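You operate a simulated robot arm through the tools that you are given. There is no shell and no other tool. Be economical: measure what you need, move in short steps, check, and stop when the job is done.

Carry out the task below with a simulated two-armed robot. There is one attempt and no reset: what you move stays moved.

Task
Clamp the orange block, lock it and brush the dust off its top.
Fine: free the blue knob, hold the plunger down to load it, knob a quarter turn back to lock; brush back in its spot. Set down upright: wooden brush. What is to be rubbed or washed off counts as gone when no trace of it is left.

The check looks at the end state, three seconds after you hand in, the way a careful person would. Anything else that was tipped, shoved, dropped, spilled or broken makes it a failure.

Robot
Two 7-joint arms with two-finger parallel grippers on one trunk, on a base that drives. Base frame: it is fixed to the floor where the robot stands at the start and does not move with it; the origin is under the middle of the robot, x ahead of it, y to its left, z up. Lengths are in mm, angles in degrees, forces in N, time in s.
The left shoulder is at the start at [70, 133, 1201], the right one opposite. With the tool pointing down near the work surface each hand reaches from about 100 to 640 mm from the robot's upright axis, wherever it stands, measured 20 degrees to its own side. Places, roughly: blue block with a hole [-1750, -500, 1250]; blue knob of the grey clamp [500, 0, 900]; grey clamp [500, 0, 800]. Payload 1.57 kg a hand.
The tool frame of a hand sits at the grasp point between the pads (the TCP): z along the fingers, y along the line on which they close. The tips reach 30 mm beyond it. The gripper opens to 80 mm. The fingers are 17 mm wide and 12 mm thick; the gripper's body (40 by 82 mm) begins 80 mm behind the TCP.
Orientation is told as [roll, pitch, yaw] about the base's x, y, z axes, in that order, counted from this pose: with the fingers straight down and closing along the base's y, the tool's x points along the base's -x, its y along +y and its z along -z.

Tools
- The arms move only by the tool step_arm. It takes "left_commands", "right_commands" or both (then of equal length, played together; a hand with none holds still); each is a list that holds one entry, the list of rows, each a list of 7 numbers: the closure, from 0 (fully open) to 1 (shut), then the shift along the tool's x, y, z in mm, then the turn, a rotation vector about the tool's x, y, z in rad. In form: [[[gripper, x, y, z, wx, wy, wz], ...]]. A call has 1 to 12 rows; each row shifts and turns the commanded pose from where the row before left it, along the tool's axes as they then stand. Each row takes 0.2 s and may step no farther than 50 mm and 8.6 degrees from the row before; otherwise, or with a gripper value out of range, the whole call is refused. A pose out of reach is approached as far as the arm can. The call stops where the force on the tool passes 40 N (or 10 N more than at its start, if that is more) or the arm is blocked; 0.2 s more then pass. Each finger travels about 153 mm/s and halts on what it meets, pressing with about 43 N; the grip force reading is that of the motor and also rises with nothing between the fingers. The clock runs only during rows and for 0.2 s after the last one: add rows that do not move to give the fingers time. The reply holds the time, the measured pose of the TCP, the force on the tool along the base axes, the opening and the grip force, in the units named above and with some noise, with the torque about the TCP (base axes, N m) and any sound that the robot's microphone picked up, and new pictures: "pictures" is both (left out), scene, wrist or none (wrist: the cameras of the hands that moved).
- Cameras (640 x 400 px; columns grow to the right, rows downward): "scene" is now at [135.6, -1.3, 1422.1]; the picture's right is [0.01, -1.00, 0.00], its down [-0.64, -0.01, -0.77] and it looks along [0.77, 0.01, -0.64] (base axes); focal length 279 px, centre (320, 200). "left" rides on the left gripper at [72, 7, -122] in its tool frame; the picture's right is [-0.09, 1.00, 0.00], its down [-0.84, -0.08, -0.54] and it looks along [-0.54, -0.05, 0.84] (tool axes); focal length 238 px, centre (320, 200). "right" rides on the right gripper at [72, -7, -122] in its tool frame; the picture's right is [0.09, 1.00, 0.00], its down [-0.84, 0.08, -0.54] and it looks along [-0.54, 0.05, 0.84] (tool axes); focal length 238 px, centre (320, 200). There is no depth. A picture from a camera that has moved, and an enlarged one, comes with that camera's place and axes in the base frame and with its lens.
- move_column(by): slides the trunk up (or, below 0, down) by that many mm; the arms and the scene camera ride with it, the base frame stays. It gives what a move gives, with no picture.
- base_move(legs): drives the robot by 1 to 6 legs, each [ahead, left, turn to the left] in mm, mm and degrees, along the robot's own axes; the way and the turn of a leg run together, so that a leg with both is an arc; at most 1500 mm and 180 degrees a leg. The arms and the cameras ride along, it lands a little off, and it stops where it bumps. It gives what a move gives, and a new picture of the scene camera.
- turn_head(pan, tilt): turns the head with the scene camera to pan (to the left, within 86 degrees either way) and tilt (down, from -29 to 69), counted from straight ahead of the robot. It gives what a move gives, and a new picture of the scene camera.
- enlarge(camera, box): a new picture of the part [left, top, right, bottom] of that camera's present view, enlarged. It takes no simulated time.
- job_done(): hands the job in; it is judged then, once.

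Go step by step. Nothing tells you exact positions but the pictures and the camera data: compare them with the known pose of the tool, close in by small moves and look again before you grip or let go. The budget is 120 turns and 260 pictures, counting those below and the enlarged ones. Unless the task says otherwise, let go and move clear before handing in, and close with one line.

The tools are called after "Request:" as a command line: name --argument value ..., lists and objects as JSON in quotes. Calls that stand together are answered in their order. step_arm: Moves the arms, as the interface text tells. Its arguments: {"type":"object","properties":{"left_commands":{"type":"array","items":{"type":"array","items":{"type":"array","items":{"type":"number"}}}},"right_commands":{"type":"array","items":{"type":"array","items":{"type":"array","items":{"type":"number"}}}},"pictures":{"type":"string","enum":["both","scene","wrist","none"]}},"required":[]} The other tools are called the same way: move_column (by) slides the trunk up or down; base_move (legs) drives the base; turn_head (pan, tilt) turns the head that bears the scene camera; enlarge (camera, box) takes an enlarged picture of a part of a camera's view; job_done () hands the job in.

At the start:

```text
clock: 0.0
left_tcp_pos: [439.3, 95.6, 1172.9]
left_tcp_rot: [-0.1, 0.1, 0.1]
left_ft_force: [-0.4, -0.7, 0.5]
left_torque: [-0.04, -0.01, 0.0]
left_gripper_width: 80.0
left_gripper_force: 0.1
right_tcp_pos: [410.1, -185.0, 1167.7]
right_tcp_rot: [0.0, 0.0, -0.1]
right_ft_force: [0.3, 0.0, 0.2]
right_torque: [0.05, -0.03, 0.01]
right_gripper_width: 79.9
right_gripper_force: 0.1
trunk travel left (down, up): [-775.0, 165.0]
robot x, y, heading: [0.2, -4.5, -0.1]
head pan, tilt: [0.7, 39.6]
```

scene: 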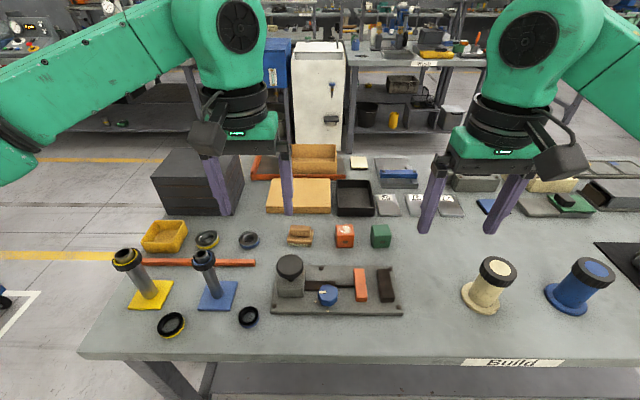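
right: 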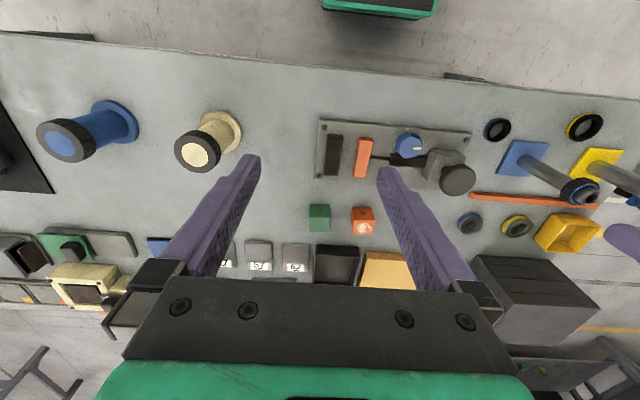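
left: 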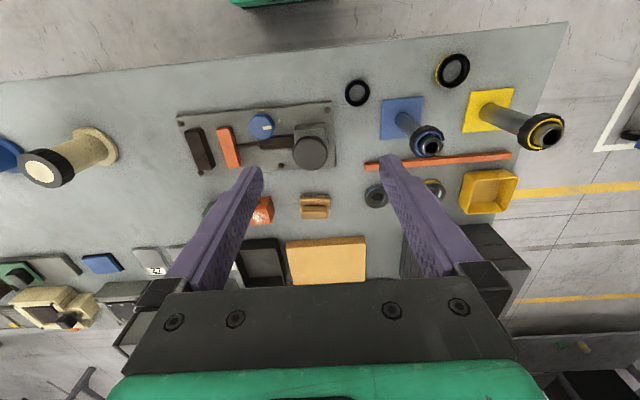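

I see the clamp fixture at centre with a blue knob, black plunger, orange jaw bar, and an orange and a green block behind. I'll enlarge for details.

Request:
enlarge --camera "scene" --box '[260, 210, 420, 330]'

Request:
enlarge --camera "left" --box '[160, 80, 360, 230]'

Request:
enlarge --camera "right" --box '[290, 100, 490, 250]'

```text
3.33 times, centred on (340, 270) of scene
camera zoom: at [135.6, -1.3, 1422.1], right [0.01, -1.0, 0.0], down [-0.64, -0.01, -0.77], along [0.77, 0.01, -0.64], focal length 928 px, centre (253, -33)
```

zoom: 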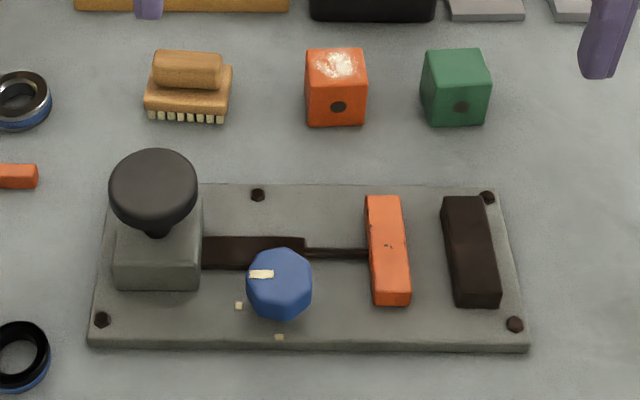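

```text
2.67 times, centred on (260, 155) of left
camera zoom: at [367.1, 103.8, 1295.9], right [0.09, 1.0, 0.0], down [0.84, -0.08, 0.54], along [0.54, -0.05, -0.84], focal length 636 px, centre (480, 320)
```

zoom: 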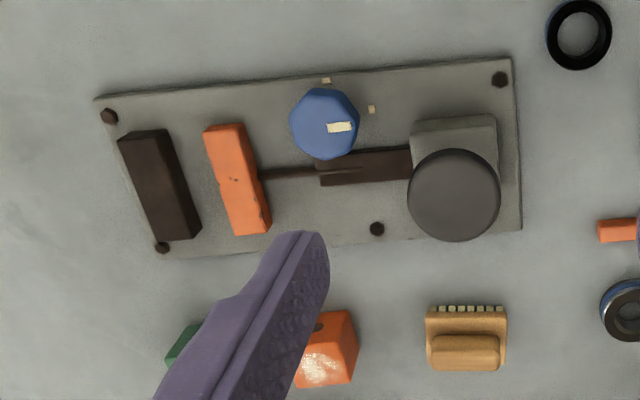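

```text
2.67 times, centred on (390, 175) of right
camera zoom: at [339.7, -190.8, 1289.9], right [-0.09, 1.0, 0.0], down [0.84, 0.08, 0.54], along [0.54, 0.05, -0.84], focal length 636 px, centre (133, 267)
```

zoom: 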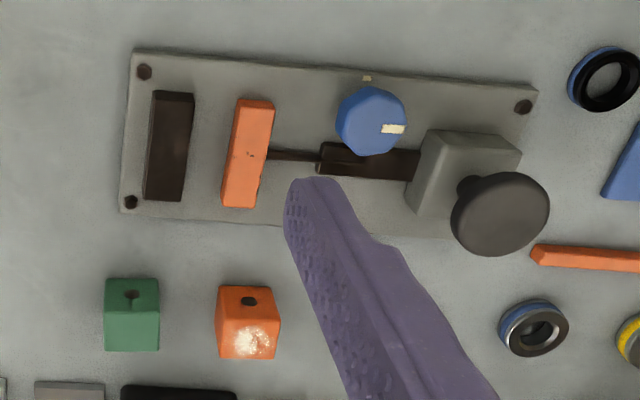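

Plan: the knob frees, the plunger presumably opens the jaw so the block can be loaded. The block (about 45 mm cube) is near [675,-66], slightly beyond reach, so I drive a bit closer first.

Request:
base_move --legs '[[90, 0, 0]]'

```text
clock: 1.1
left_tcp_pos: [526.2, 97.3, 1175.7]
left_tcp_rot: [0.0, -0.2, 0.1]
left_ft_force: [-0.3, 0.6, 0.7]
left_torque: [0.01, 0.0, 0.03]
left_gripper_width: 80.2
left_gripper_force: 0.1
right_tcp_pos: [497.9, -184.2, 1170.4]
right_tcp_rot: [0.0, -0.2, -0.1]
right_ft_force: [-0.7, 0.2, -0.2]
right_torque: [0.02, -0.02, 0.01]
right_gripper_width: 80.0
right_gripper_force: 0.0
trunk travel left (down, up): [-775.0, 165.0]
robot x, y, heading: [93.0, -4.6, -0.2]
head pan, tilt: [0.7, 39.6]
camera scene: at [222.0, -1.2, 1422.5], right [0.01, -1.0, 0.0], down [-0.64, -0.01, -0.77], along [0.77, 0.01, -0.64], focal length 279 px, centre (320, 200)
```

scene: 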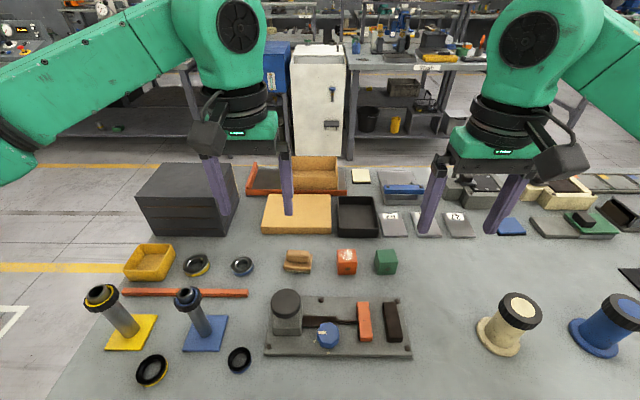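

Next I bring the right hand above the knob (estimated [480,-15], top z≈860), moving the left hand aside.

Request:
step_arm --right_commands '[[[0, 3, 28, 35, 0, 0, 0], [0, 3, 28, 35, 0, 0, 0], [0, 3, 28, 35, 0, 0, 0], [0, 3, 28, 35, 0, 0, 0], [0, 3, 28, 35, 0, 0, 0], [0, 3, 28, 35, 0, 0, 0]]]' --left_commands '[[[0, 0, 20, 0, 0, 0, 0], [0, 0, 20, 0, 0, 0, 0], [0, 0, 20, 0, 0, 0, 0], [0, 0, 20, 0, 0, 0, 0], [0, 0, 20, 0, 0, 0, 0], [0, 0, 20, 0, 0, 0, 0]]]'

Request:
turn_head --pan 0 --tilt 55

```text
clock: 2.5
left_tcp_pos: [528.6, 218.3, 1173.2]
left_tcp_rot: [-0.1, 0.0, -0.1]
left_ft_force: [0.2, 1.7, 0.0]
left_torque: [-0.04, -0.05, 0.02]
left_gripper_width: 80.1
left_gripper_force: 0.1
right_tcp_pos: [484.2, -16.0, 957.7]
right_tcp_rot: [-0.1, 0.0, 0.0]
right_ft_force: [-0.3, 1.0, -0.1]
right_torque: [-0.06, 0.0, 0.0]
right_gripper_width: 80.2
right_gripper_force: 0.1
trunk travel left (down, up): [-775.0, 165.0]
robot x, y, heading: [88.2, -0.1, 0.0]
head pan, tilt: [0.7, 39.6]
camera scene: at [226.6, 1.2, 1422.0], right [0.01, -1.0, 0.0], down [-0.64, -0.01, -0.77], along [0.77, 0.01, -0.64], focal length 279 px, centre (320, 200)
camera right: at [413.4, -20.7, 1079.0], right [-0.09, 1.0, 0.0], down [0.84, 0.08, 0.54], along [0.54, 0.05, -0.84], focal length 238 px, centre (320, 200)
camera left: at [457.7, 225.5, 1295.6], right [0.09, 1.0, 0.0], down [0.84, -0.08, 0.54], along [0.54, -0.05, -0.84], focal length 238 px, centre (320, 200)
```

scene: 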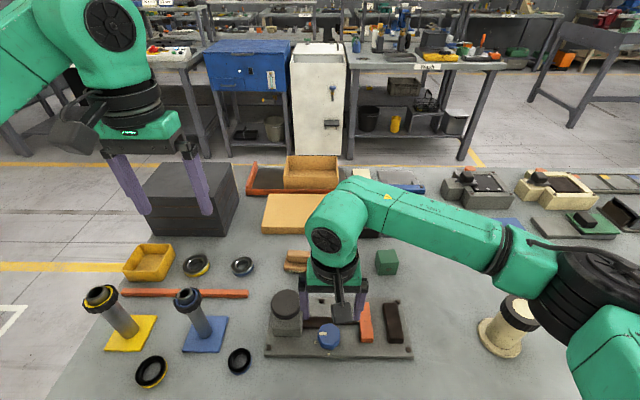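
right: 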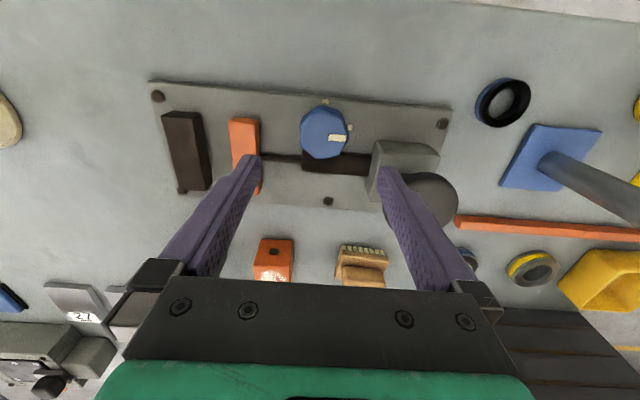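
left: 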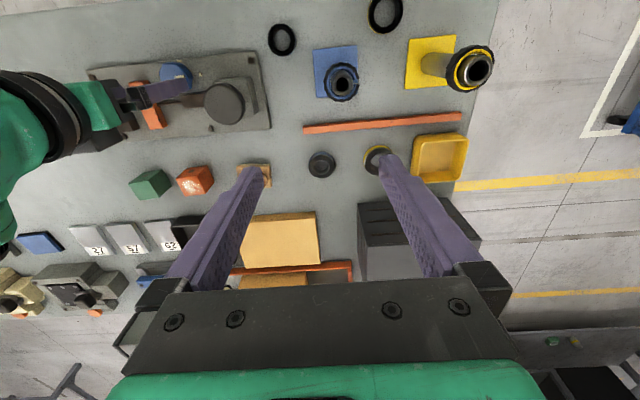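

```text
clock: 3.3
left_tcp_pos: [529.4, 215.5, 1174.0]
left_tcp_rot: [-0.1, 0.0, 0.1]
left_ft_force: [0.2, -0.8, -0.8]
left_torque: [0.01, 0.01, -0.01]
left_gripper_width: 80.1
left_gripper_force: 0.0
right_tcp_pos: [484.7, -16.8, 958.5]
right_tcp_rot: [0.1, 0.1, 0.1]
right_ft_force: [-1.4, 0.2, 0.0]
right_torque: [-0.01, -0.01, -0.01]
right_gripper_width: 80.0
right_gripper_force: 0.1
trunk travel left (down, up): [-775.0, 165.0]
robot x, y, heading: [90.2, 0.5, -0.2]
head pan, tilt: [0.0, 55.0]
camera scene: at [212.7, -2.5, 1400.9], right [0.0, -1.0, 0.0], down [-0.82, 0.0, -0.57], along [0.57, 0.0, -0.82], focal length 279 px, centre (320, 200)
```

scene: 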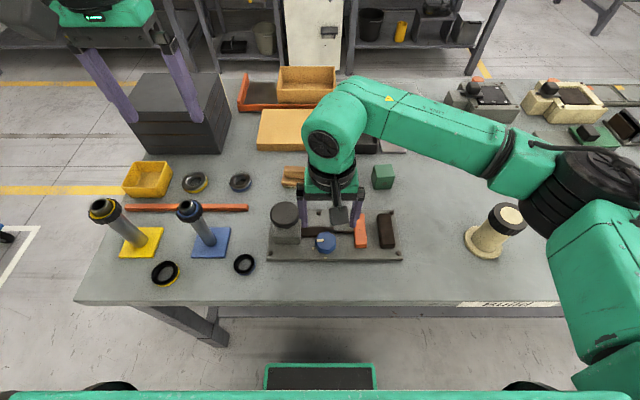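

Request:
enlarge --camera "right" --box '[140, 70, 460, 290]'

Request:
enlarge --camera "scene" --box '[250, 180, 420, 280]'

```text
1.82 times, centred on (300, 180) of right
camera zoom: at [413.0, -23.1, 1079.8], right [-0.09, 1.0, 0.0], down [0.84, 0.08, 0.54], along [0.54, 0.05, -0.84], focal length 433 px, centre (356, 236)
```

zoom: 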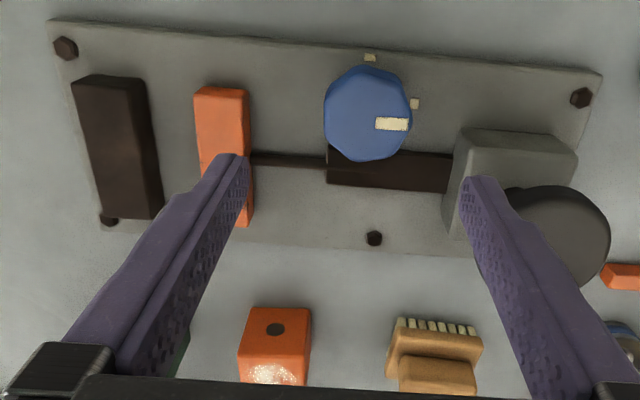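

```text
3.76 times, centred on (335, 230) of scene
camera zoom: at [212.7, -2.5, 1400.9], right [0.0, -1.0, 0.0], down [-0.82, 0.0, -0.57], along [0.57, 0.0, -0.82], focal length 1049 px, centre (264, 87)
```

zoom: 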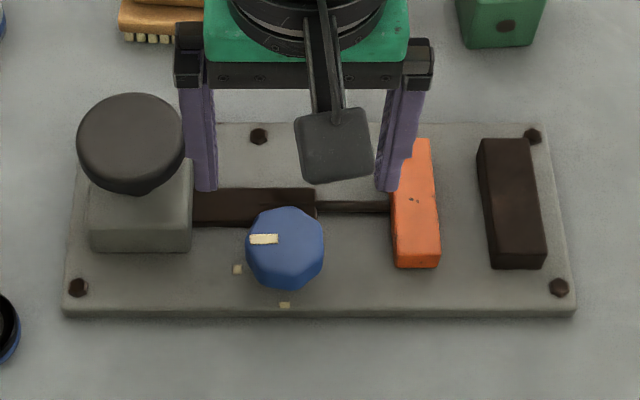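

The knob axis is about [480,-12] with flats facing ±y; the pointer sits at the +y tick, the other tick is at −x. I go down with the fingers open around the knob.

Request:
step_arm --right_commands '[[[0, 5, 4, 20, 0, 0, 0], [0, 0, 0, 22, 0, 0, 0], [0, 0, 0, 22, 0, 0, 0], [0, 0, 0, 22, 0, 0, 0], [0, 0, 0, 0, 0, 0, 0]]]'

Request:
enlarge --camera "scene" --box '[250, 180, 420, 280]'

```text
clock: 4.5
left_tcp_pos: [530.0, 215.2, 1175.6]
left_tcp_rot: [-0.1, 0.0, 0.1]
left_ft_force: [0.0, -0.4, 0.0]
left_torque: [0.02, 0.01, 0.02]
left_gripper_width: 80.0
left_gripper_force: 0.1
right_tcp_pos: [477.8, -13.4, 871.8]
right_tcp_rot: [0.2, -0.1, 0.1]
right_ft_force: [0.0, -0.2, -0.1]
right_torque: [0.02, 0.02, 0.02]
right_gripper_width: 79.9
right_gripper_force: 0.0
trunk travel left (down, up): [-775.0, 165.0]
robot x, y, heading: [92.6, 0.6, 0.1]
head pan, tilt: [0.0, 55.0]
camera scene: at [212.6, -2.2, 1400.8], right [0.0, -1.0, 0.0], down [-0.82, 0.0, -0.57], along [0.57, 0.0, -0.82], focal length 279 px, centre (320, 200)
camera right: at [407.3, -19.0, 993.4], right [-0.09, 1.0, 0.0], down [0.84, 0.08, 0.54], along [0.54, 0.05, -0.84], focal length 238 px, centre (320, 200)
```

scene: 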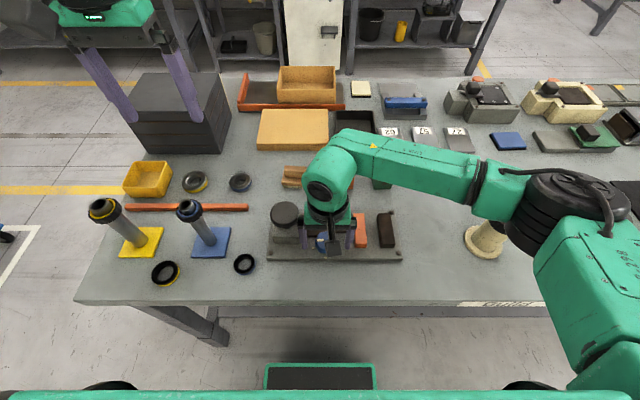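
right: 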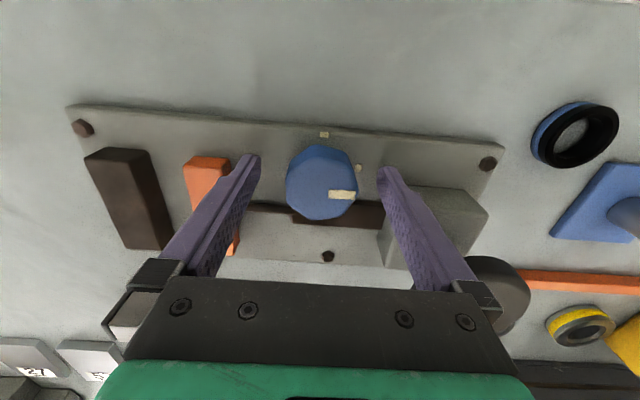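

```text
3.76 times, centred on (335, 230) of scene
camera zoom: at [212.6, -2.2, 1400.8], right [0.0, -1.0, 0.0], down [-0.82, 0.0, -0.57], along [0.57, 0.0, -0.82], focal length 1049 px, centre (264, 87)
```

zoom: 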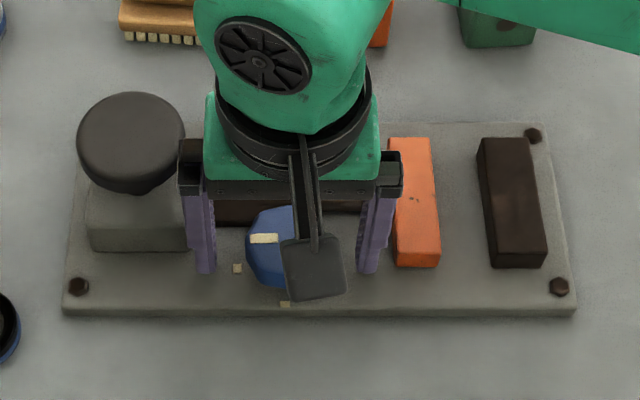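

Well centred. I close on the knob, then check.

Request:
step_arm --right_commands '[[[0, 0, 0, 4, 0, 0, 0], [0.6, 0, 0, 0, 0, 0, 0], [1, 0, 0, 0, 0, 0, 0], [1, 0, 0, 0, 0, 0, 0]]]' --pictures "wrist"

```text
clock: 5.5
left_tcp_pos: [529.8, 216.4, 1173.5]
left_tcp_rot: [-0.2, 0.0, 0.1]
left_ft_force: [0.6, 0.1, -0.1]
left_torque: [-0.03, 0.0, 0.01]
left_gripper_width: 79.8
left_gripper_force: 0.0
right_tcp_pos: [478.8, -11.9, 869.0]
right_tcp_rot: [0.0, 0.0, -0.1]
right_ft_force: [0.5, 2.9, -1.5]
right_torque: [0.4, -0.32, -0.03]
right_gripper_width: 43.3
right_gripper_force: 45.2
trunk travel left (down, up): [-775.0, 165.0]
robot x, y, heading: [91.8, 1.3, -0.2]
head pan, tilt: [0.0, 55.0]
camera right: at [407.6, -18.2, 989.7], right [-0.09, 1.0, 0.0], down [0.84, 0.08, 0.54], along [0.54, 0.05, -0.84], focal length 238 px, centre (320, 200)
```

right: 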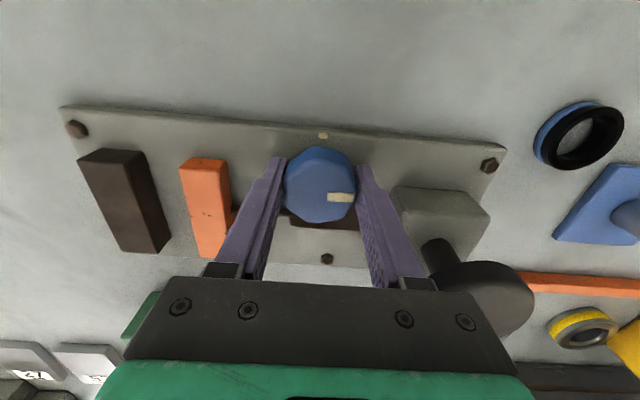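

Gripped (43 mm). I turn it counter-clockwise from above, towards the −x tick, first a small test.

Request:
step_arm --right_commands '[[[1, 0, 0, 0, 0, 0, -0.1428], [1, 0, 0, 0, 0, 0, -0.1428], [1, 0, 0, 0, 0, 0, -0.1428]]]' --pictures "wrist"

```text
clock: 6.3
left_tcp_pos: [529.1, 217.2, 1174.6]
left_tcp_rot: [-0.2, 0.1, 0.1]
left_ft_force: [-0.3, -0.2, 0.6]
left_torque: [0.01, 0.01, 0.01]
left_gripper_width: 79.9
left_gripper_force: 0.1
right_tcp_pos: [480.2, -11.2, 868.7]
right_tcp_rot: [0.0, 0.0, 24.7]
right_ft_force: [3.5, 2.5, 1.5]
right_torque: [0.01, -0.29, 0.0]
right_gripper_width: 43.2
right_gripper_force: 45.2
trunk travel left (down, up): [-775.0, 165.0]
robot x, y, heading: [91.3, -0.6, -0.2]
head pan, tilt: [0.0, 55.0]
camera right: at [417.0, -47.5, 989.8], right [-0.5, 0.87, 0.0], down [0.73, 0.42, 0.54], along [0.47, 0.27, -0.84], focal length 238 px, centre (320, 200)
```

right: 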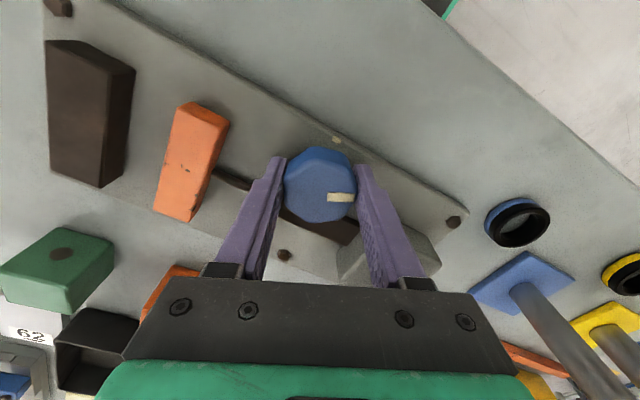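

Knob turns with the hand, with little resistance. Continuing to 90°.

Request:
step_arm --right_commands '[[[1, 0, 0, 0, 0, 0, -0.1428], [1, 0, 0, 0, 0, 0, -0.1428], [1, 0, 0, 0, 0, 0, -0.1428], [1, 0, 0, 0, 0, 0, -0.1428], [1, 0, 0, 0, 0, 0, -0.1428], [1, 0, 0, 0, 0, 0, -0.1428], [1, 0, 0, 0, 0, 0, -0.1428], [1, 0, 0, 0, 0, 0, -0.1428], [1, 0, 0, 0, 0, 0, 0]]]'

```text
clock: 8.1
left_tcp_pos: [530.9, 215.8, 1173.9]
left_tcp_rot: [-0.1, 0.0, 0.0]
left_ft_force: [-0.6, -0.1, 0.3]
left_torque: [0.02, -0.04, -0.02]
left_gripper_width: 80.2
left_gripper_force: 0.0
right_tcp_pos: [478.4, -12.3, 872.4]
right_tcp_rot: [-2.5, -1.4, 61.4]
right_ft_force: [9.9, 0.2, -11.1]
right_torque: [0.78, 0.0, 0.04]
right_gripper_width: 43.6
right_gripper_force: 45.2
right hand out of reach, approached as far as the arm can: row 5, 6, 7, 8
trunk travel left (down, up): [-775.0, 165.0]
robot x, y, heading: [89.5, -2.2, 0.2]
head pan, tilt: [0.0, 55.0]
stopped in row 9 (right hand): the force on the tool passed its limit (the readings are from after the stop); the commanded pose is now the measured one
camera scene: at [214.1, -2.6, 1400.8], right [0.0, -1.0, 0.0], down [-0.82, 0.0, -0.57], along [0.57, 0.0, -0.82], focal length 279 px, centre (320, 200)
camera right: at [444.5, -77.9, 992.1], right [-0.92, 0.4, -0.04], down [0.31, 0.77, 0.56], along [0.25, 0.5, -0.83], focal length 238 px, centre (320, 200)
```

scene: 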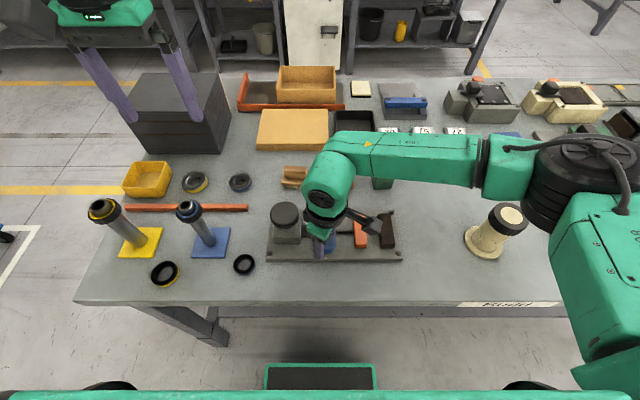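
right: 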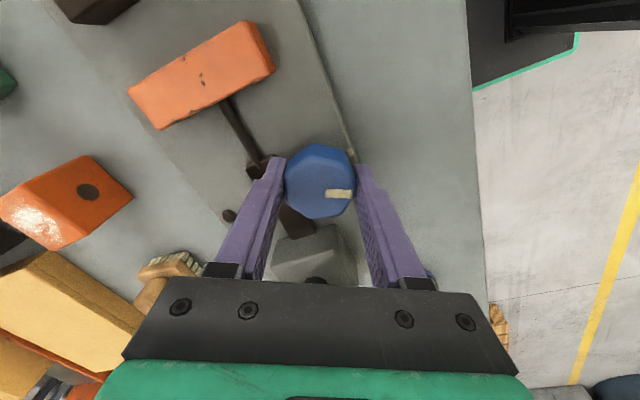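

The wrist hit its limit at about 61° with the knob following. I release, level, lift, rotate back 90°, and will regrip for the remaining ~29°.

Request:
step_arm --right_commands '[[[0.5, 0, 0, 0, 0, 0, 0], [0, 0, 0, 0, 0, 0, 0], [0, 0, 0, -10, -0.0436, 0.0244, 0], [0, 0, 0, -40, 0, 0, 0], [0, 0, 0, 0, 0, 0, 0.14]]]' --pictures "wrist"

Request:
step_arm --right_commands '[[[0, 0, 0, 0, 0, 0, 0.1428], [0, 0, 0, 0, 0, 0, 0.1428], [0, 0, 0, 0, 0, 0, 0.1428], [0, 0, 0, 0, 0, 0, 0.1428], [0, 0, 0, 0, 0, 0, 0.1428], [0, 0, 0, 0, 0, 0, 0.1428], [0, 0, 0, 0, 0, 0, 0.1428], [0, 0, 0, 0, 0, 0, 0.1428], [0, 0, 0, 0, 0, 0, 0.1428], [0, 0, 0, 0, 0, 0, 0.1428], [0, 0, 0, 0, 0, 0, 0]]]'

```text
clock: 9.3
left_tcp_pos: [527.4, 216.6, 1174.5]
left_tcp_rot: [-0.1, 0.0, 0.1]
left_ft_force: [-0.5, 0.4, 0.2]
left_torque: [-0.02, -0.01, 0.0]
left_gripper_width: 80.2
left_gripper_force: 0.0
right_tcp_pos: [474.8, -10.3, 914.7]
right_tcp_rot: [-2.0, -1.5, 53.4]
right_ft_force: [-0.7, -0.4, 0.4]
right_torque: [-0.02, 0.0, 0.01]
right_gripper_width: 80.3
right_gripper_force: 0.0
right hand out of reach, approached as far as the arm can: row 3
trunk travel left (down, up): [-775.0, 165.0]
robot x, y, heading: [89.6, 0.9, -0.0]
head pan, tilt: [0.0, 55.0]
camera right: at [431.6, -71.8, 1033.1], right [-0.85, 0.52, -0.04], down [0.41, 0.72, 0.56], along [0.32, 0.46, -0.83], focal length 238 px, centre (320, 200)
```

right: 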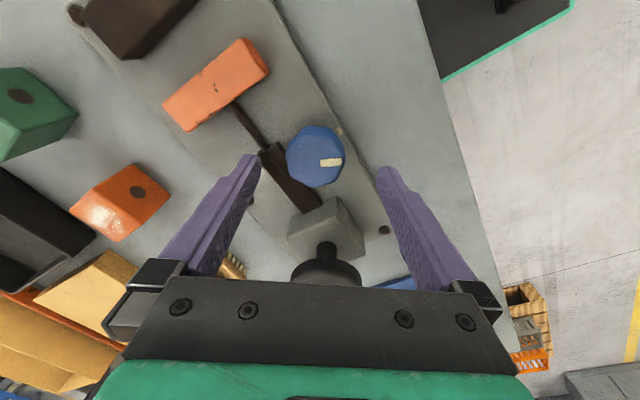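

```text
clock: 11.7
left_tcp_pos: [528.1, 215.3, 1174.9]
left_tcp_rot: [-0.1, -0.1, 0.2]
left_ft_force: [0.7, -0.7, -0.3]
left_torque: [-0.03, -0.03, -0.04]
left_gripper_width: 80.0
left_gripper_force: 0.0
right_tcp_pos: [474.1, -12.0, 914.0]
right_tcp_rot: [1.3, -2.2, -28.5]
right_ft_force: [-1.0, 0.6, 0.2]
right_torque: [0.02, -0.01, 0.0]
right_gripper_width: 80.2
right_gripper_force: 0.1
trunk travel left (down, up): [-775.0, 165.0]
robot x, y, heading: [86.9, 0.9, 0.1]
head pan, tilt: [0.0, 55.0]
camera scene: at [212.7, -2.2, 1400.8], right [0.0, -1.0, 0.0], down [-0.82, 0.0, -0.57], along [0.57, 0.0, -0.82], focal length 279 px, centre (320, 200)
camera right: at [402.6, 17.6, 1031.6], right [0.39, 0.92, 0.02], down [0.75, -0.33, 0.58], along [0.54, -0.21, -0.82], focal length 238 px, centre (320, 200)
```

scene: 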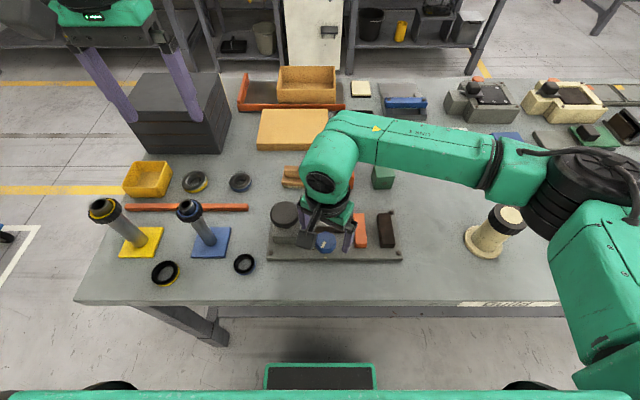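
right: 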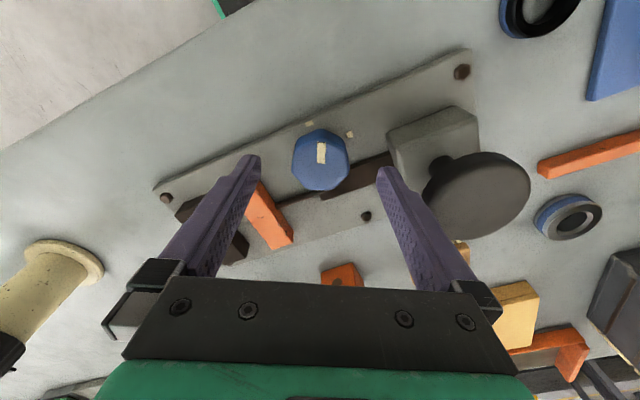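

Regrip at yaw −28.5°: level, centre on the knob and lower.

Request:
step_arm --right_commands '[[[0, -5.3, 2.9, 5, 0.0227, 0.0384, 0], [0, 0, 0, 20, 0, 0, 0], [0, 0, 0, 20, 0, 0, 0], [0, 0, 0, 0, 0, 0, 0]]]' --pictures "wrist"

```text
clock: 12.7
left_tcp_pos: [529.3, 216.0, 1175.1]
left_tcp_rot: [-0.2, -0.2, 0.0]
left_ft_force: [-0.1, 0.2, -0.6]
left_torque: [-0.01, 0.03, 0.0]
left_gripper_width: 80.2
left_gripper_force: 0.1
right_tcp_pos: [479.4, -12.6, 868.1]
right_tcp_rot: [0.0, 0.0, -28.3]
right_ft_force: [0.5, -0.3, -0.6]
right_torque: [-0.01, 0.02, 0.04]
right_gripper_width: 80.0
right_gripper_force: 0.1
trunk travel left (down, up): [-775.0, 165.0]
robot x, y, heading: [92.4, -5.3, 0.0]
head pan, tilt: [0.0, 55.0]
camera right: at [414.1, 17.3, 989.4], right [0.39, 0.92, 0.0], down [0.77, -0.33, 0.54], along [0.5, -0.21, -0.84], focal length 238 px, centre (320, 200)
```

right: 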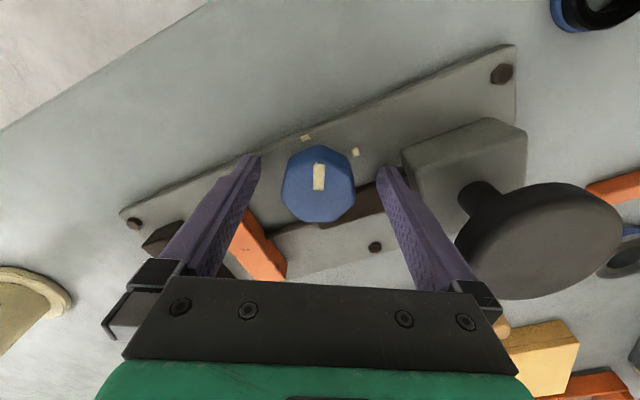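

Request:
step_arm --right_commands '[[[0.6, 0, 0, 0, 0, 0, 0], [1, 0, 0, 0, 0, 0, 0], [1, 0, 0, 0, 0, 0, 0], [1, 0, 0, 0, 0, 0, -0.125], [1, 0, 0, 0, 0, 0, -0.125], [1, 0, 0, 0, 0, 0, -0.125], [1, 0, 0, 0, 0, 0, -0.125], [1, 0, 0, 0, 0, 0, 0]]]'

```text
clock: 14.5
left_tcp_pos: [529.6, 215.3, 1174.1]
left_tcp_rot: [0.0, 0.0, 0.1]
left_ft_force: [-0.3, 0.1, -0.2]
left_torque: [0.04, -0.02, 0.01]
left_gripper_width: 79.9
left_gripper_force: 0.0
right_tcp_pos: [480.3, -11.3, 869.2]
right_tcp_rot: [0.0, 0.0, 0.4]
right_ft_force: [-1.6, -2.7, -5.6]
right_torque: [-0.1, 0.15, -0.74]
right_gripper_width: 43.6
right_gripper_force: 44.7
trunk travel left (down, up): [-775.0, 165.0]
robot x, y, heading: [92.2, -0.9, -0.2]
head pan, tilt: [0.0, 55.0]
camera scene: at [213.2, -2.9, 1400.8], right [0.0, -1.0, 0.0], down [-0.82, 0.0, -0.57], along [0.57, 0.0, -0.82], focal length 279 px, centre (320, 200)
camera right: at [409.1, -18.5, 989.6], right [-0.1, 1.0, 0.0], down [0.84, 0.08, 0.54], along [0.54, 0.05, -0.84], focal length 238 px, centre (320, 200)
```

scene: 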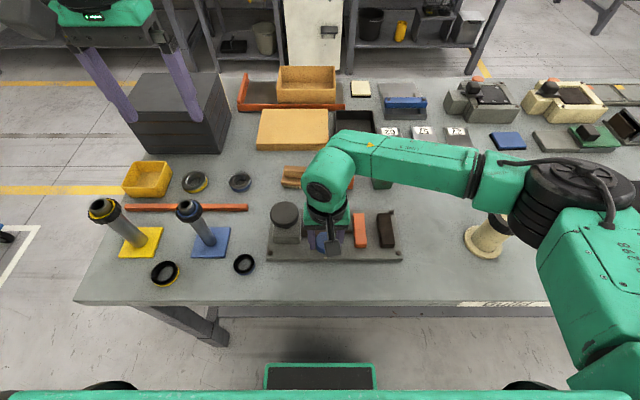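
right: 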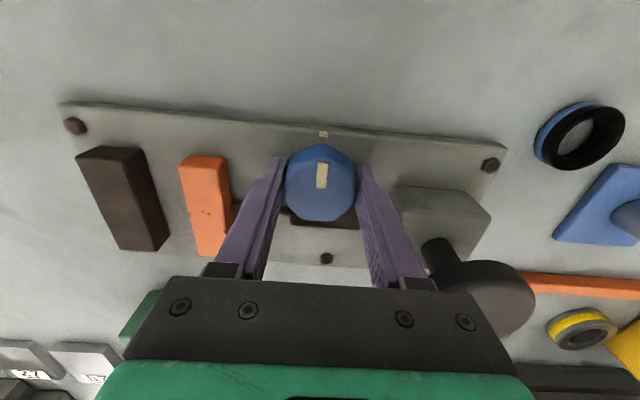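

The knob hit its stop (torque) with the pointer at the −x tick: freed. I release, lift and move to above the orange block, rotating the right hand to yaw −90 so fingers close along x.

Request:
step_arm --right_commands '[[[0.5, 0, 0, 0, 0, 0, 0], [0, 0, 0, 0, 0, 0, 0], [0, 0, 0, -30, 0, 0, 0], [0, 0, 0, -50, 0, 0, 0], [0, -20, -10, -30, 0, 0, 0], [0, 0, 0, 0, 0, 0, 0]]]' --pictures "scene"

Request:
step_arm --right_commands '[[[0, 0, 0, 0, 0, 0, 0.1428], [0, 0, 0, 0, 0, 0, 0.1428], [0, 0, 0, 0, 0, 0, 0.1428], [0, 0, 0, 0, 0, 0, 0.1428], [0, 0, 0, 0, 0, 0, 0.1428], [0, 0, 0, 0, 0, 0, 0.1428], [0, 0, 0, 0, 0, 0, 0.1428], [0, 0, 0, 0, 0, 0, 0.1428], [0, 0, 0, 0, 0, 0, 0.1428], [0, 0, 0, 0, 0, 0, 0.1428], [0, 0, 0, 0, 0, 0, 0.1428], [0, 0, 0, 0, 0, 0, 0]]]'

Request:
enlarge --camera "scene" --box '[250, 150, 420, 280]'

```text
clock: 15.9
left_tcp_pos: [529.6, 216.7, 1175.3]
left_tcp_rot: [-0.1, 0.0, 0.0]
left_ft_force: [0.4, 0.5, 0.0]
left_torque: [0.03, 0.01, -0.03]
left_gripper_width: 79.9
left_gripper_force: 0.1
right_tcp_pos: [500.9, -21.5, 979.1]
right_tcp_rot: [0.0, 0.1, 0.2]
right_ft_force: [0.4, 0.0, -0.4]
right_torque: [-0.03, 0.0, 0.0]
right_gripper_width: 80.1
right_gripper_force: 0.0
trunk travel left (down, up): [-775.0, 165.0]
robot x, y, heading: [89.8, 0.8, 0.3]
head pan, tilt: [0.0, 55.0]
camera scene: at [212.9, -2.2, 1400.8], right [0.0, -1.0, 0.0], down [-0.82, 0.0, -0.57], along [0.57, 0.0, -0.82], focal length 279 px, centre (320, 200)
```

scene: 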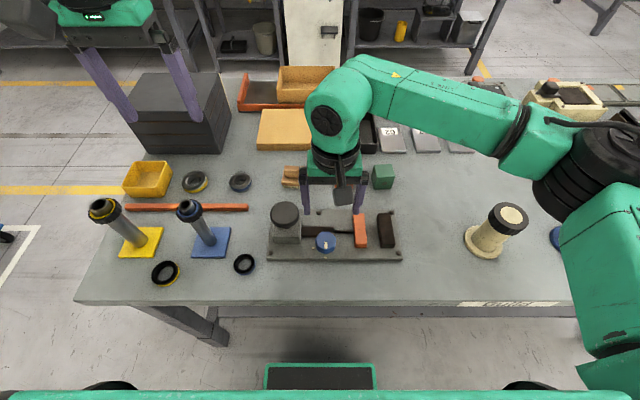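

```text
clock: 18.5
left_tcp_pos: [528.7, 216.7, 1174.7]
left_tcp_rot: [-0.2, -0.2, 0.1]
left_ft_force: [0.6, 0.6, 0.2]
left_torque: [0.03, -0.02, -0.01]
left_gripper_width: 79.9
left_gripper_force: 0.0
right_tcp_pos: [500.6, -21.4, 978.7]
right_tcp_rot: [0.1, 0.0, -89.8]
right_ft_force: [-0.1, -0.9, -0.2]
right_torque: [0.02, 0.01, 0.03]
right_gripper_width: 80.0
right_gripper_force: 0.0
trunk travel left (down, up): [-775.0, 165.0]
robot x, y, heading: [90.2, -0.4, 0.0]
head pan, tilt: [0.0, 55.0]
camera scene: at [212.7, -2.2, 1400.8], right [0.0, -1.0, 0.0], down [-0.82, 0.0, -0.57], along [0.57, 0.0, -0.82], focal length 279 px, centre (320, 200)
camera right: at [493.7, 51.3, 1100.1], right [1.0, 0.1, 0.0], down [0.08, -0.84, 0.54], along [0.05, -0.54, -0.84], focal length 238 px, centre (320, 200)
```

scene: 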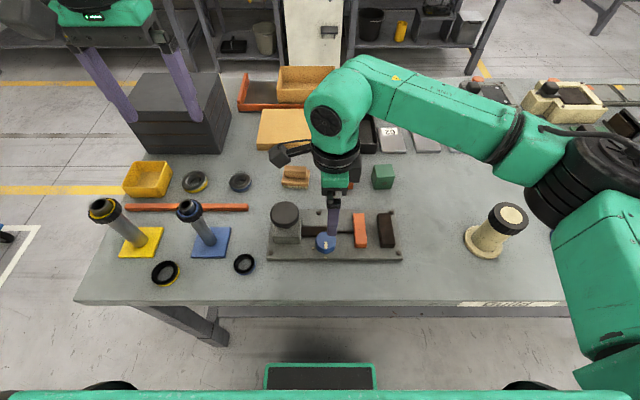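
right: 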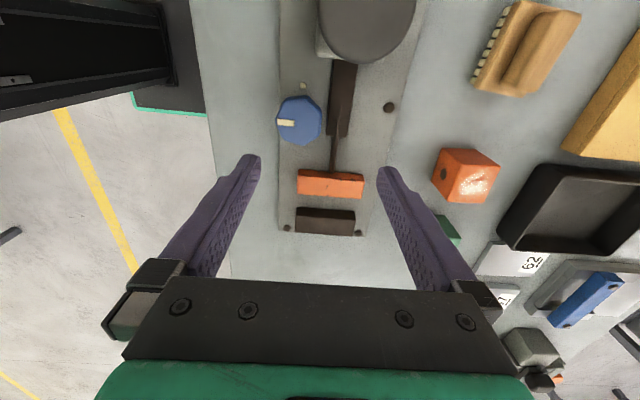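

```text
3.08 times, centred on (335, 215) of scene
camera zoom: at [212.7, -2.2, 1400.8], right [0.0, -1.0, 0.0], down [-0.82, 0.0, -0.57], along [0.57, 0.0, -0.82], focal length 857 px, centre (274, 154)
```

zoom: 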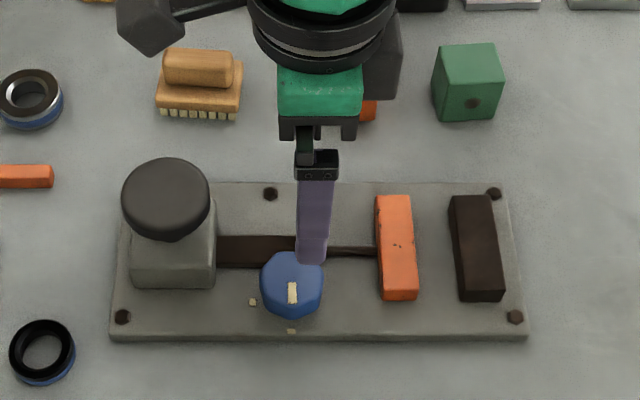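

Request:
enlarge --camera "right" --box '[270, 0, 590, 250]'

```text
1.60 times, centred on (430, 125) of right
camera zoom: at [493.7, 51.3, 1100.1], right [1.0, 0.1, 0.0], down [0.08, -0.84, 0.54], along [0.05, -0.54, -0.84], focal length 381 px, centre (144, 320)
```

zoom: 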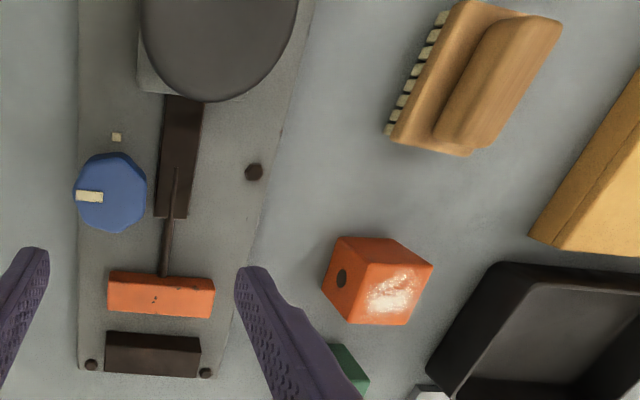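

Yaw −90 works. The block spans about x 653–698, y −84…−36, top z≈868; the jaw gap is only ~30 mm so the plunger must open it. I move above the block.

Request:
step_arm --right_commands '[[[0, -7.7, 35, 4, 0, 0, 0], [0, -7.7, 35, 4, 0, 0, 0], [0, -7.7, 35, 4, 0, 0, 0], [0, -7.7, 35, 4, 0, 0, 0], [0, -7.7, 35, 4, 0, 0, 0], [0, 0, 0, 0, 0, 0, 0]]]'

```text
clock: 19.9
left_tcp_pos: [527.8, 215.9, 1174.4]
left_tcp_rot: [-0.1, -0.1, 0.1]
left_ft_force: [-0.6, 0.8, 0.9]
left_torque: [-0.03, -0.03, 0.01]
left_gripper_width: 80.0
left_gripper_force: 0.0
right_tcp_pos: [675.1, -58.4, 959.2]
right_tcp_rot: [0.1, 0.0, -89.5]
right_ft_force: [0.9, -0.9, -0.3]
right_torque: [0.01, 0.0, 0.0]
right_gripper_width: 80.0
right_gripper_force: 0.0
trunk travel left (down, up): [-775.0, 165.0]
robot x, y, heading: [91.2, 0.4, 0.2]
head pan, tilt: [0.0, 55.0]
camera scene: at [212.1, -2.6, 1400.9], right [0.0, -1.0, 0.0], down [-0.82, 0.0, -0.57], along [0.57, 0.0, -0.82], focal length 279 px, centre (320, 200)
camera right: at [668.3, 14.1, 1080.8], right [0.99, 0.1, 0.0], down [0.08, -0.84, 0.54], along [0.06, -0.54, -0.84], focal length 238 px, centre (320, 200)
```

scene: 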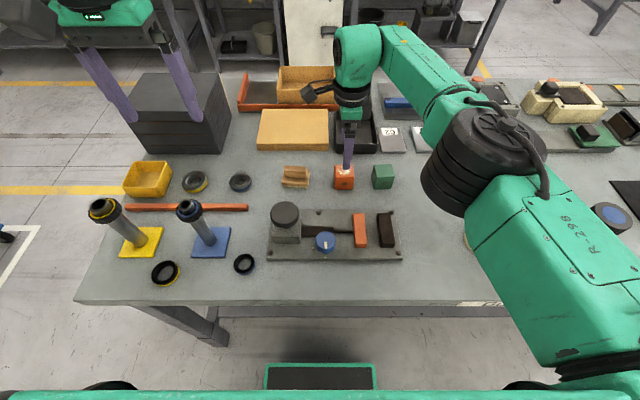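
right: 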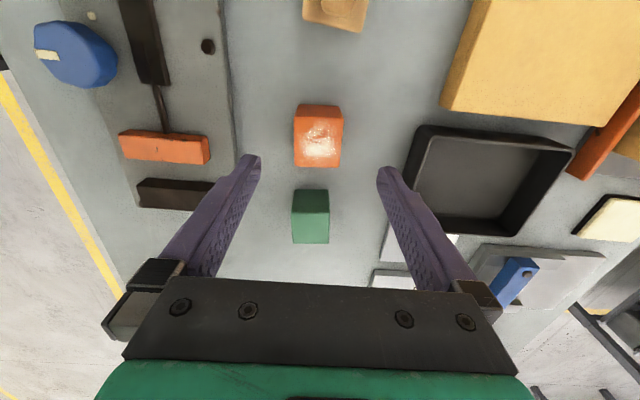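

Aligned in x; I shift 3 mm in −y and lower to grip height.

Request:
step_arm --right_commands '[[[0, -3, 0, 30, 0, 0, 0], [0, 0, 0, 30, 0, 0, 0], [0, 0, 0, 25, 0, 0, 0], [0, 0, 0, 14, 0, 0, 0], [0, 0, 0, 0, 0, 0, 0]]]'

```text
clock: 21.1
left_tcp_pos: [529.1, 215.9, 1175.3]
left_tcp_rot: [-0.1, 0.0, 0.1]
left_ft_force: [0.2, 0.3, -0.2]
left_torque: [0.02, -0.01, 0.02]
left_gripper_width: 80.1
left_gripper_force: 0.1
right_tcp_pos: [667.1, -64.2, 867.7]
right_tcp_rot: [0.1, -0.1, -89.7]
right_ft_force: [0.5, -0.9, -0.2]
right_torque: [0.0, 0.03, 0.02]
right_gripper_width: 80.2
right_gripper_force: 0.0
right hand out of reach, approached as far as the arm can: row 3
trunk travel left (down, up): [-775.0, 165.0]
robot x, y, heading: [89.1, -4.0, -0.2]
head pan, tilt: [0.0, 55.0]
camera scene: at [212.7, -2.2, 1400.8], right [0.0, -1.0, 0.0], down [-0.82, 0.0, -0.57], along [0.57, 0.0, -0.82], focal length 279 px, centre (320, 200)
camera right: at [660.2, 9.2, 989.4], right [1.0, 0.1, 0.0], down [0.08, -0.84, 0.54], along [0.05, -0.54, -0.84], focal length 238 px, centre (320, 200)
```

scene: 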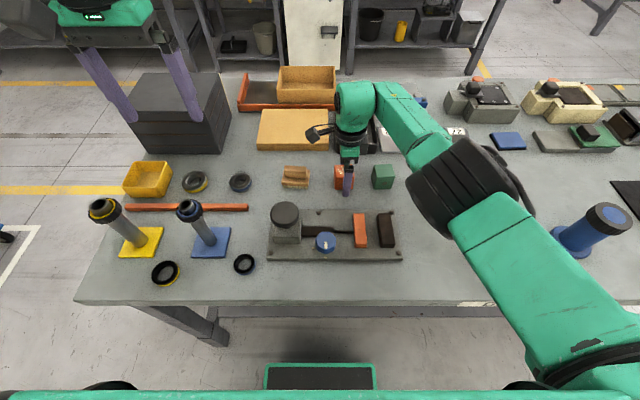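
right: 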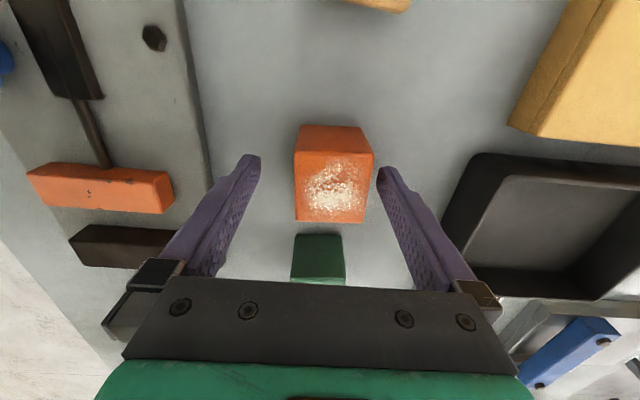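

Slightly beyond reach, so I lift again and drive 50 mm ahead.

Request:
step_arm --right_commands '[[[0, 0, 0, -45, 0, 0, 0], [0, 0, 0, -45, 0, 0, 0], [0, 0, 0, 0, 0, 0, 0]]]' --pictures "none"

Request:
base_move --legs '[[50, 0, 0]]'

```text
clock: 21.9
left_tcp_pos: [528.1, 216.9, 1174.7]
left_tcp_rot: [0.0, 0.0, 0.1]
left_ft_force: [0.7, -0.3, -1.0]
left_torque: [0.04, 0.05, -0.03]
left_gripper_width: 79.9
left_gripper_force: 0.1
right_tcp_pos: [668.4, -62.5, 957.8]
right_tcp_rot: [0.0, 0.0, -89.6]
right_ft_force: [0.0, -0.4, 0.1]
right_torque: [-0.02, -0.02, 0.0]
right_gripper_width: 79.9
right_gripper_force: 0.0
trunk travel left (down, up): [-775.0, 165.0]
robot x, y, heading: [88.1, -2.4, -0.2]
head pan, tilt: [0.0, 55.0]
```

```text
clock: 22.8
left_tcp_pos: [573.9, 216.9, 1177.1]
left_tcp_rot: [0.0, -0.4, 0.1]
left_ft_force: [-0.7, -0.8, 0.3]
left_torque: [0.02, -0.06, -0.03]
left_gripper_width: 79.9
left_gripper_force: 0.0
right_tcp_pos: [712.9, -62.9, 961.4]
right_tcp_rot: [0.3, -0.1, -89.7]
right_ft_force: [-0.5, 0.3, 0.7]
right_torque: [0.01, -0.08, 0.0]
right_gripper_width: 79.8
right_gripper_force: 0.1
trunk travel left (down, up): [-775.0, 165.0]
robot x, y, heading: [140.0, 1.2, -0.1]
head pan, tilt: [0.0, 55.0]
camera scene: at [255.4, -2.3, 1401.6], right [0.0, -1.0, 0.0], down [-0.82, 0.0, -0.58], along [0.58, 0.0, -0.82], focal length 279 px, centre (320, 200)
```

scene: 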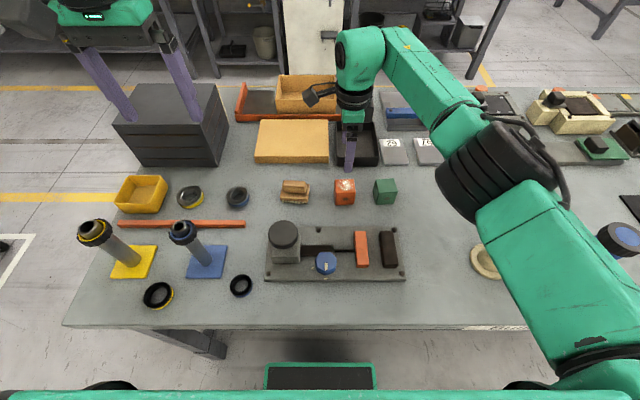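

Request:
step_arm --right_commands '[[[0, 0, -37, 0, 0, 0, 0], [0, 0, 0, 35, 0, 0, 0], [0, 0, 0, 35, 0, 0, 0], [0, 0, 0, 30, 0, 0, 0], [0, 0, 0, 0, 0, 0, 0]]]'

```text
clock: 24.0
left_tcp_pos: [577.9, 216.1, 1174.6]
left_tcp_rot: [-0.1, -0.1, 0.1]
left_ft_force: [0.2, 0.5, 0.5]
left_torque: [0.02, -0.01, -0.01]
left_gripper_width: 80.2
left_gripper_force: 0.2
right_tcp_pos: [679.7, -61.7, 858.7]
right_tcp_rot: [0.0, 0.0, -89.7]
right_ft_force: [-0.4, 0.8, -0.7]
right_torque: [0.0, -0.05, 0.0]
right_gripper_width: 79.8
right_gripper_force: 0.1
trunk travel left (down, up): [-775.0, 165.0]
robot x, y, heading: [138.7, -0.9, -0.3]
head pan, tilt: [0.0, 55.0]
camera scene: at [262.0, -2.0, 1400.9], right [0.0, -1.0, 0.0], down [-0.82, 0.0, -0.57], along [0.57, 0.0, -0.82], focal length 279 px, centre (320, 200)
camera right: at [673.2, 11.4, 979.6], right [1.0, 0.1, 0.0], down [0.08, -0.84, 0.54], along [0.05, -0.54, -0.84], focal length 238 px, centre (320, 200)
```

scene: 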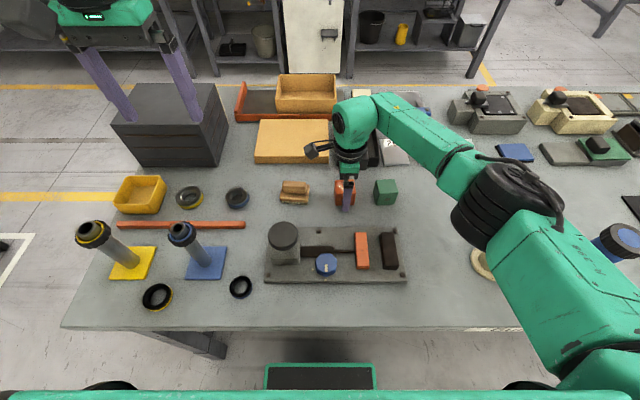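
right: 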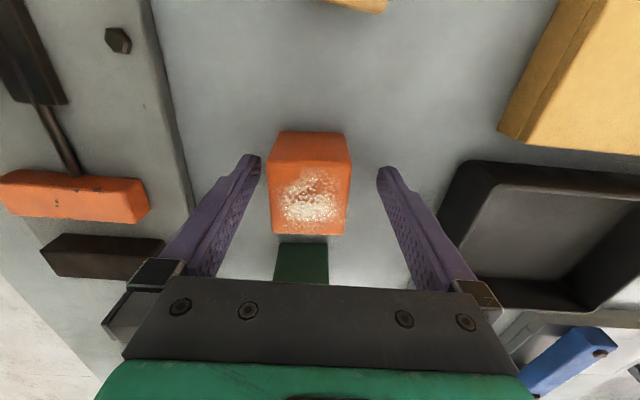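

Request:
step_arm --right_commands '[[[0, 0, -5, 0, 0, 0, 0], [0.3, 0, 0, 0, 0, 0, 0], [0.6, 0, 0, 0, 0, 0, 0], [0.8, 0, 0, 0, 0, 0, 0], [0.8, 0, 0, 0, 0, 0, 0]]]' --pictures "wrist"

```text
clock: 25.2
left_tcp_pos: [579.0, 215.9, 1175.3]
left_tcp_rot: [-0.2, 0.0, 0.1]
left_ft_force: [-0.1, 0.1, -0.2]
left_torque: [0.01, 0.01, 0.03]
left_gripper_width: 80.1
left_gripper_force: 0.0
right_tcp_pos: [676.4, -60.7, 857.8]
right_tcp_rot: [0.1, 0.0, -89.7]
right_ft_force: [-0.5, -0.5, 2.2]
right_torque: [0.09, 0.03, 0.04]
right_gripper_width: 43.9
right_gripper_force: 43.2
trunk travel left (down, up): [-775.0, 165.0]
robot x, y, heading: [141.7, -0.4, -0.0]
head pan, tilt: [0.0, 55.0]
camera right: at [668.4, 11.1, 980.0], right [1.0, 0.1, 0.0], down [0.08, -0.84, 0.54], along [0.05, -0.54, -0.84], focal length 238 px, centre (320, 200)
```

right: 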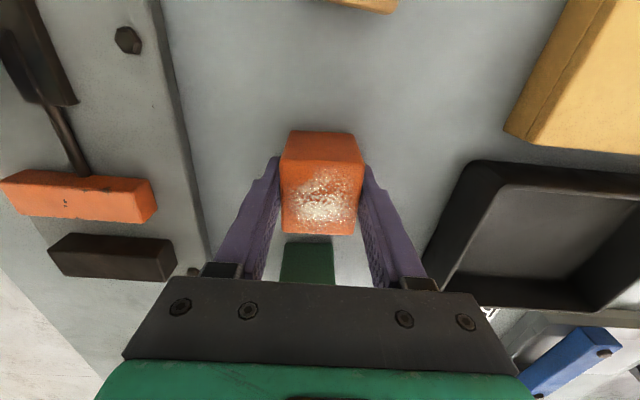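

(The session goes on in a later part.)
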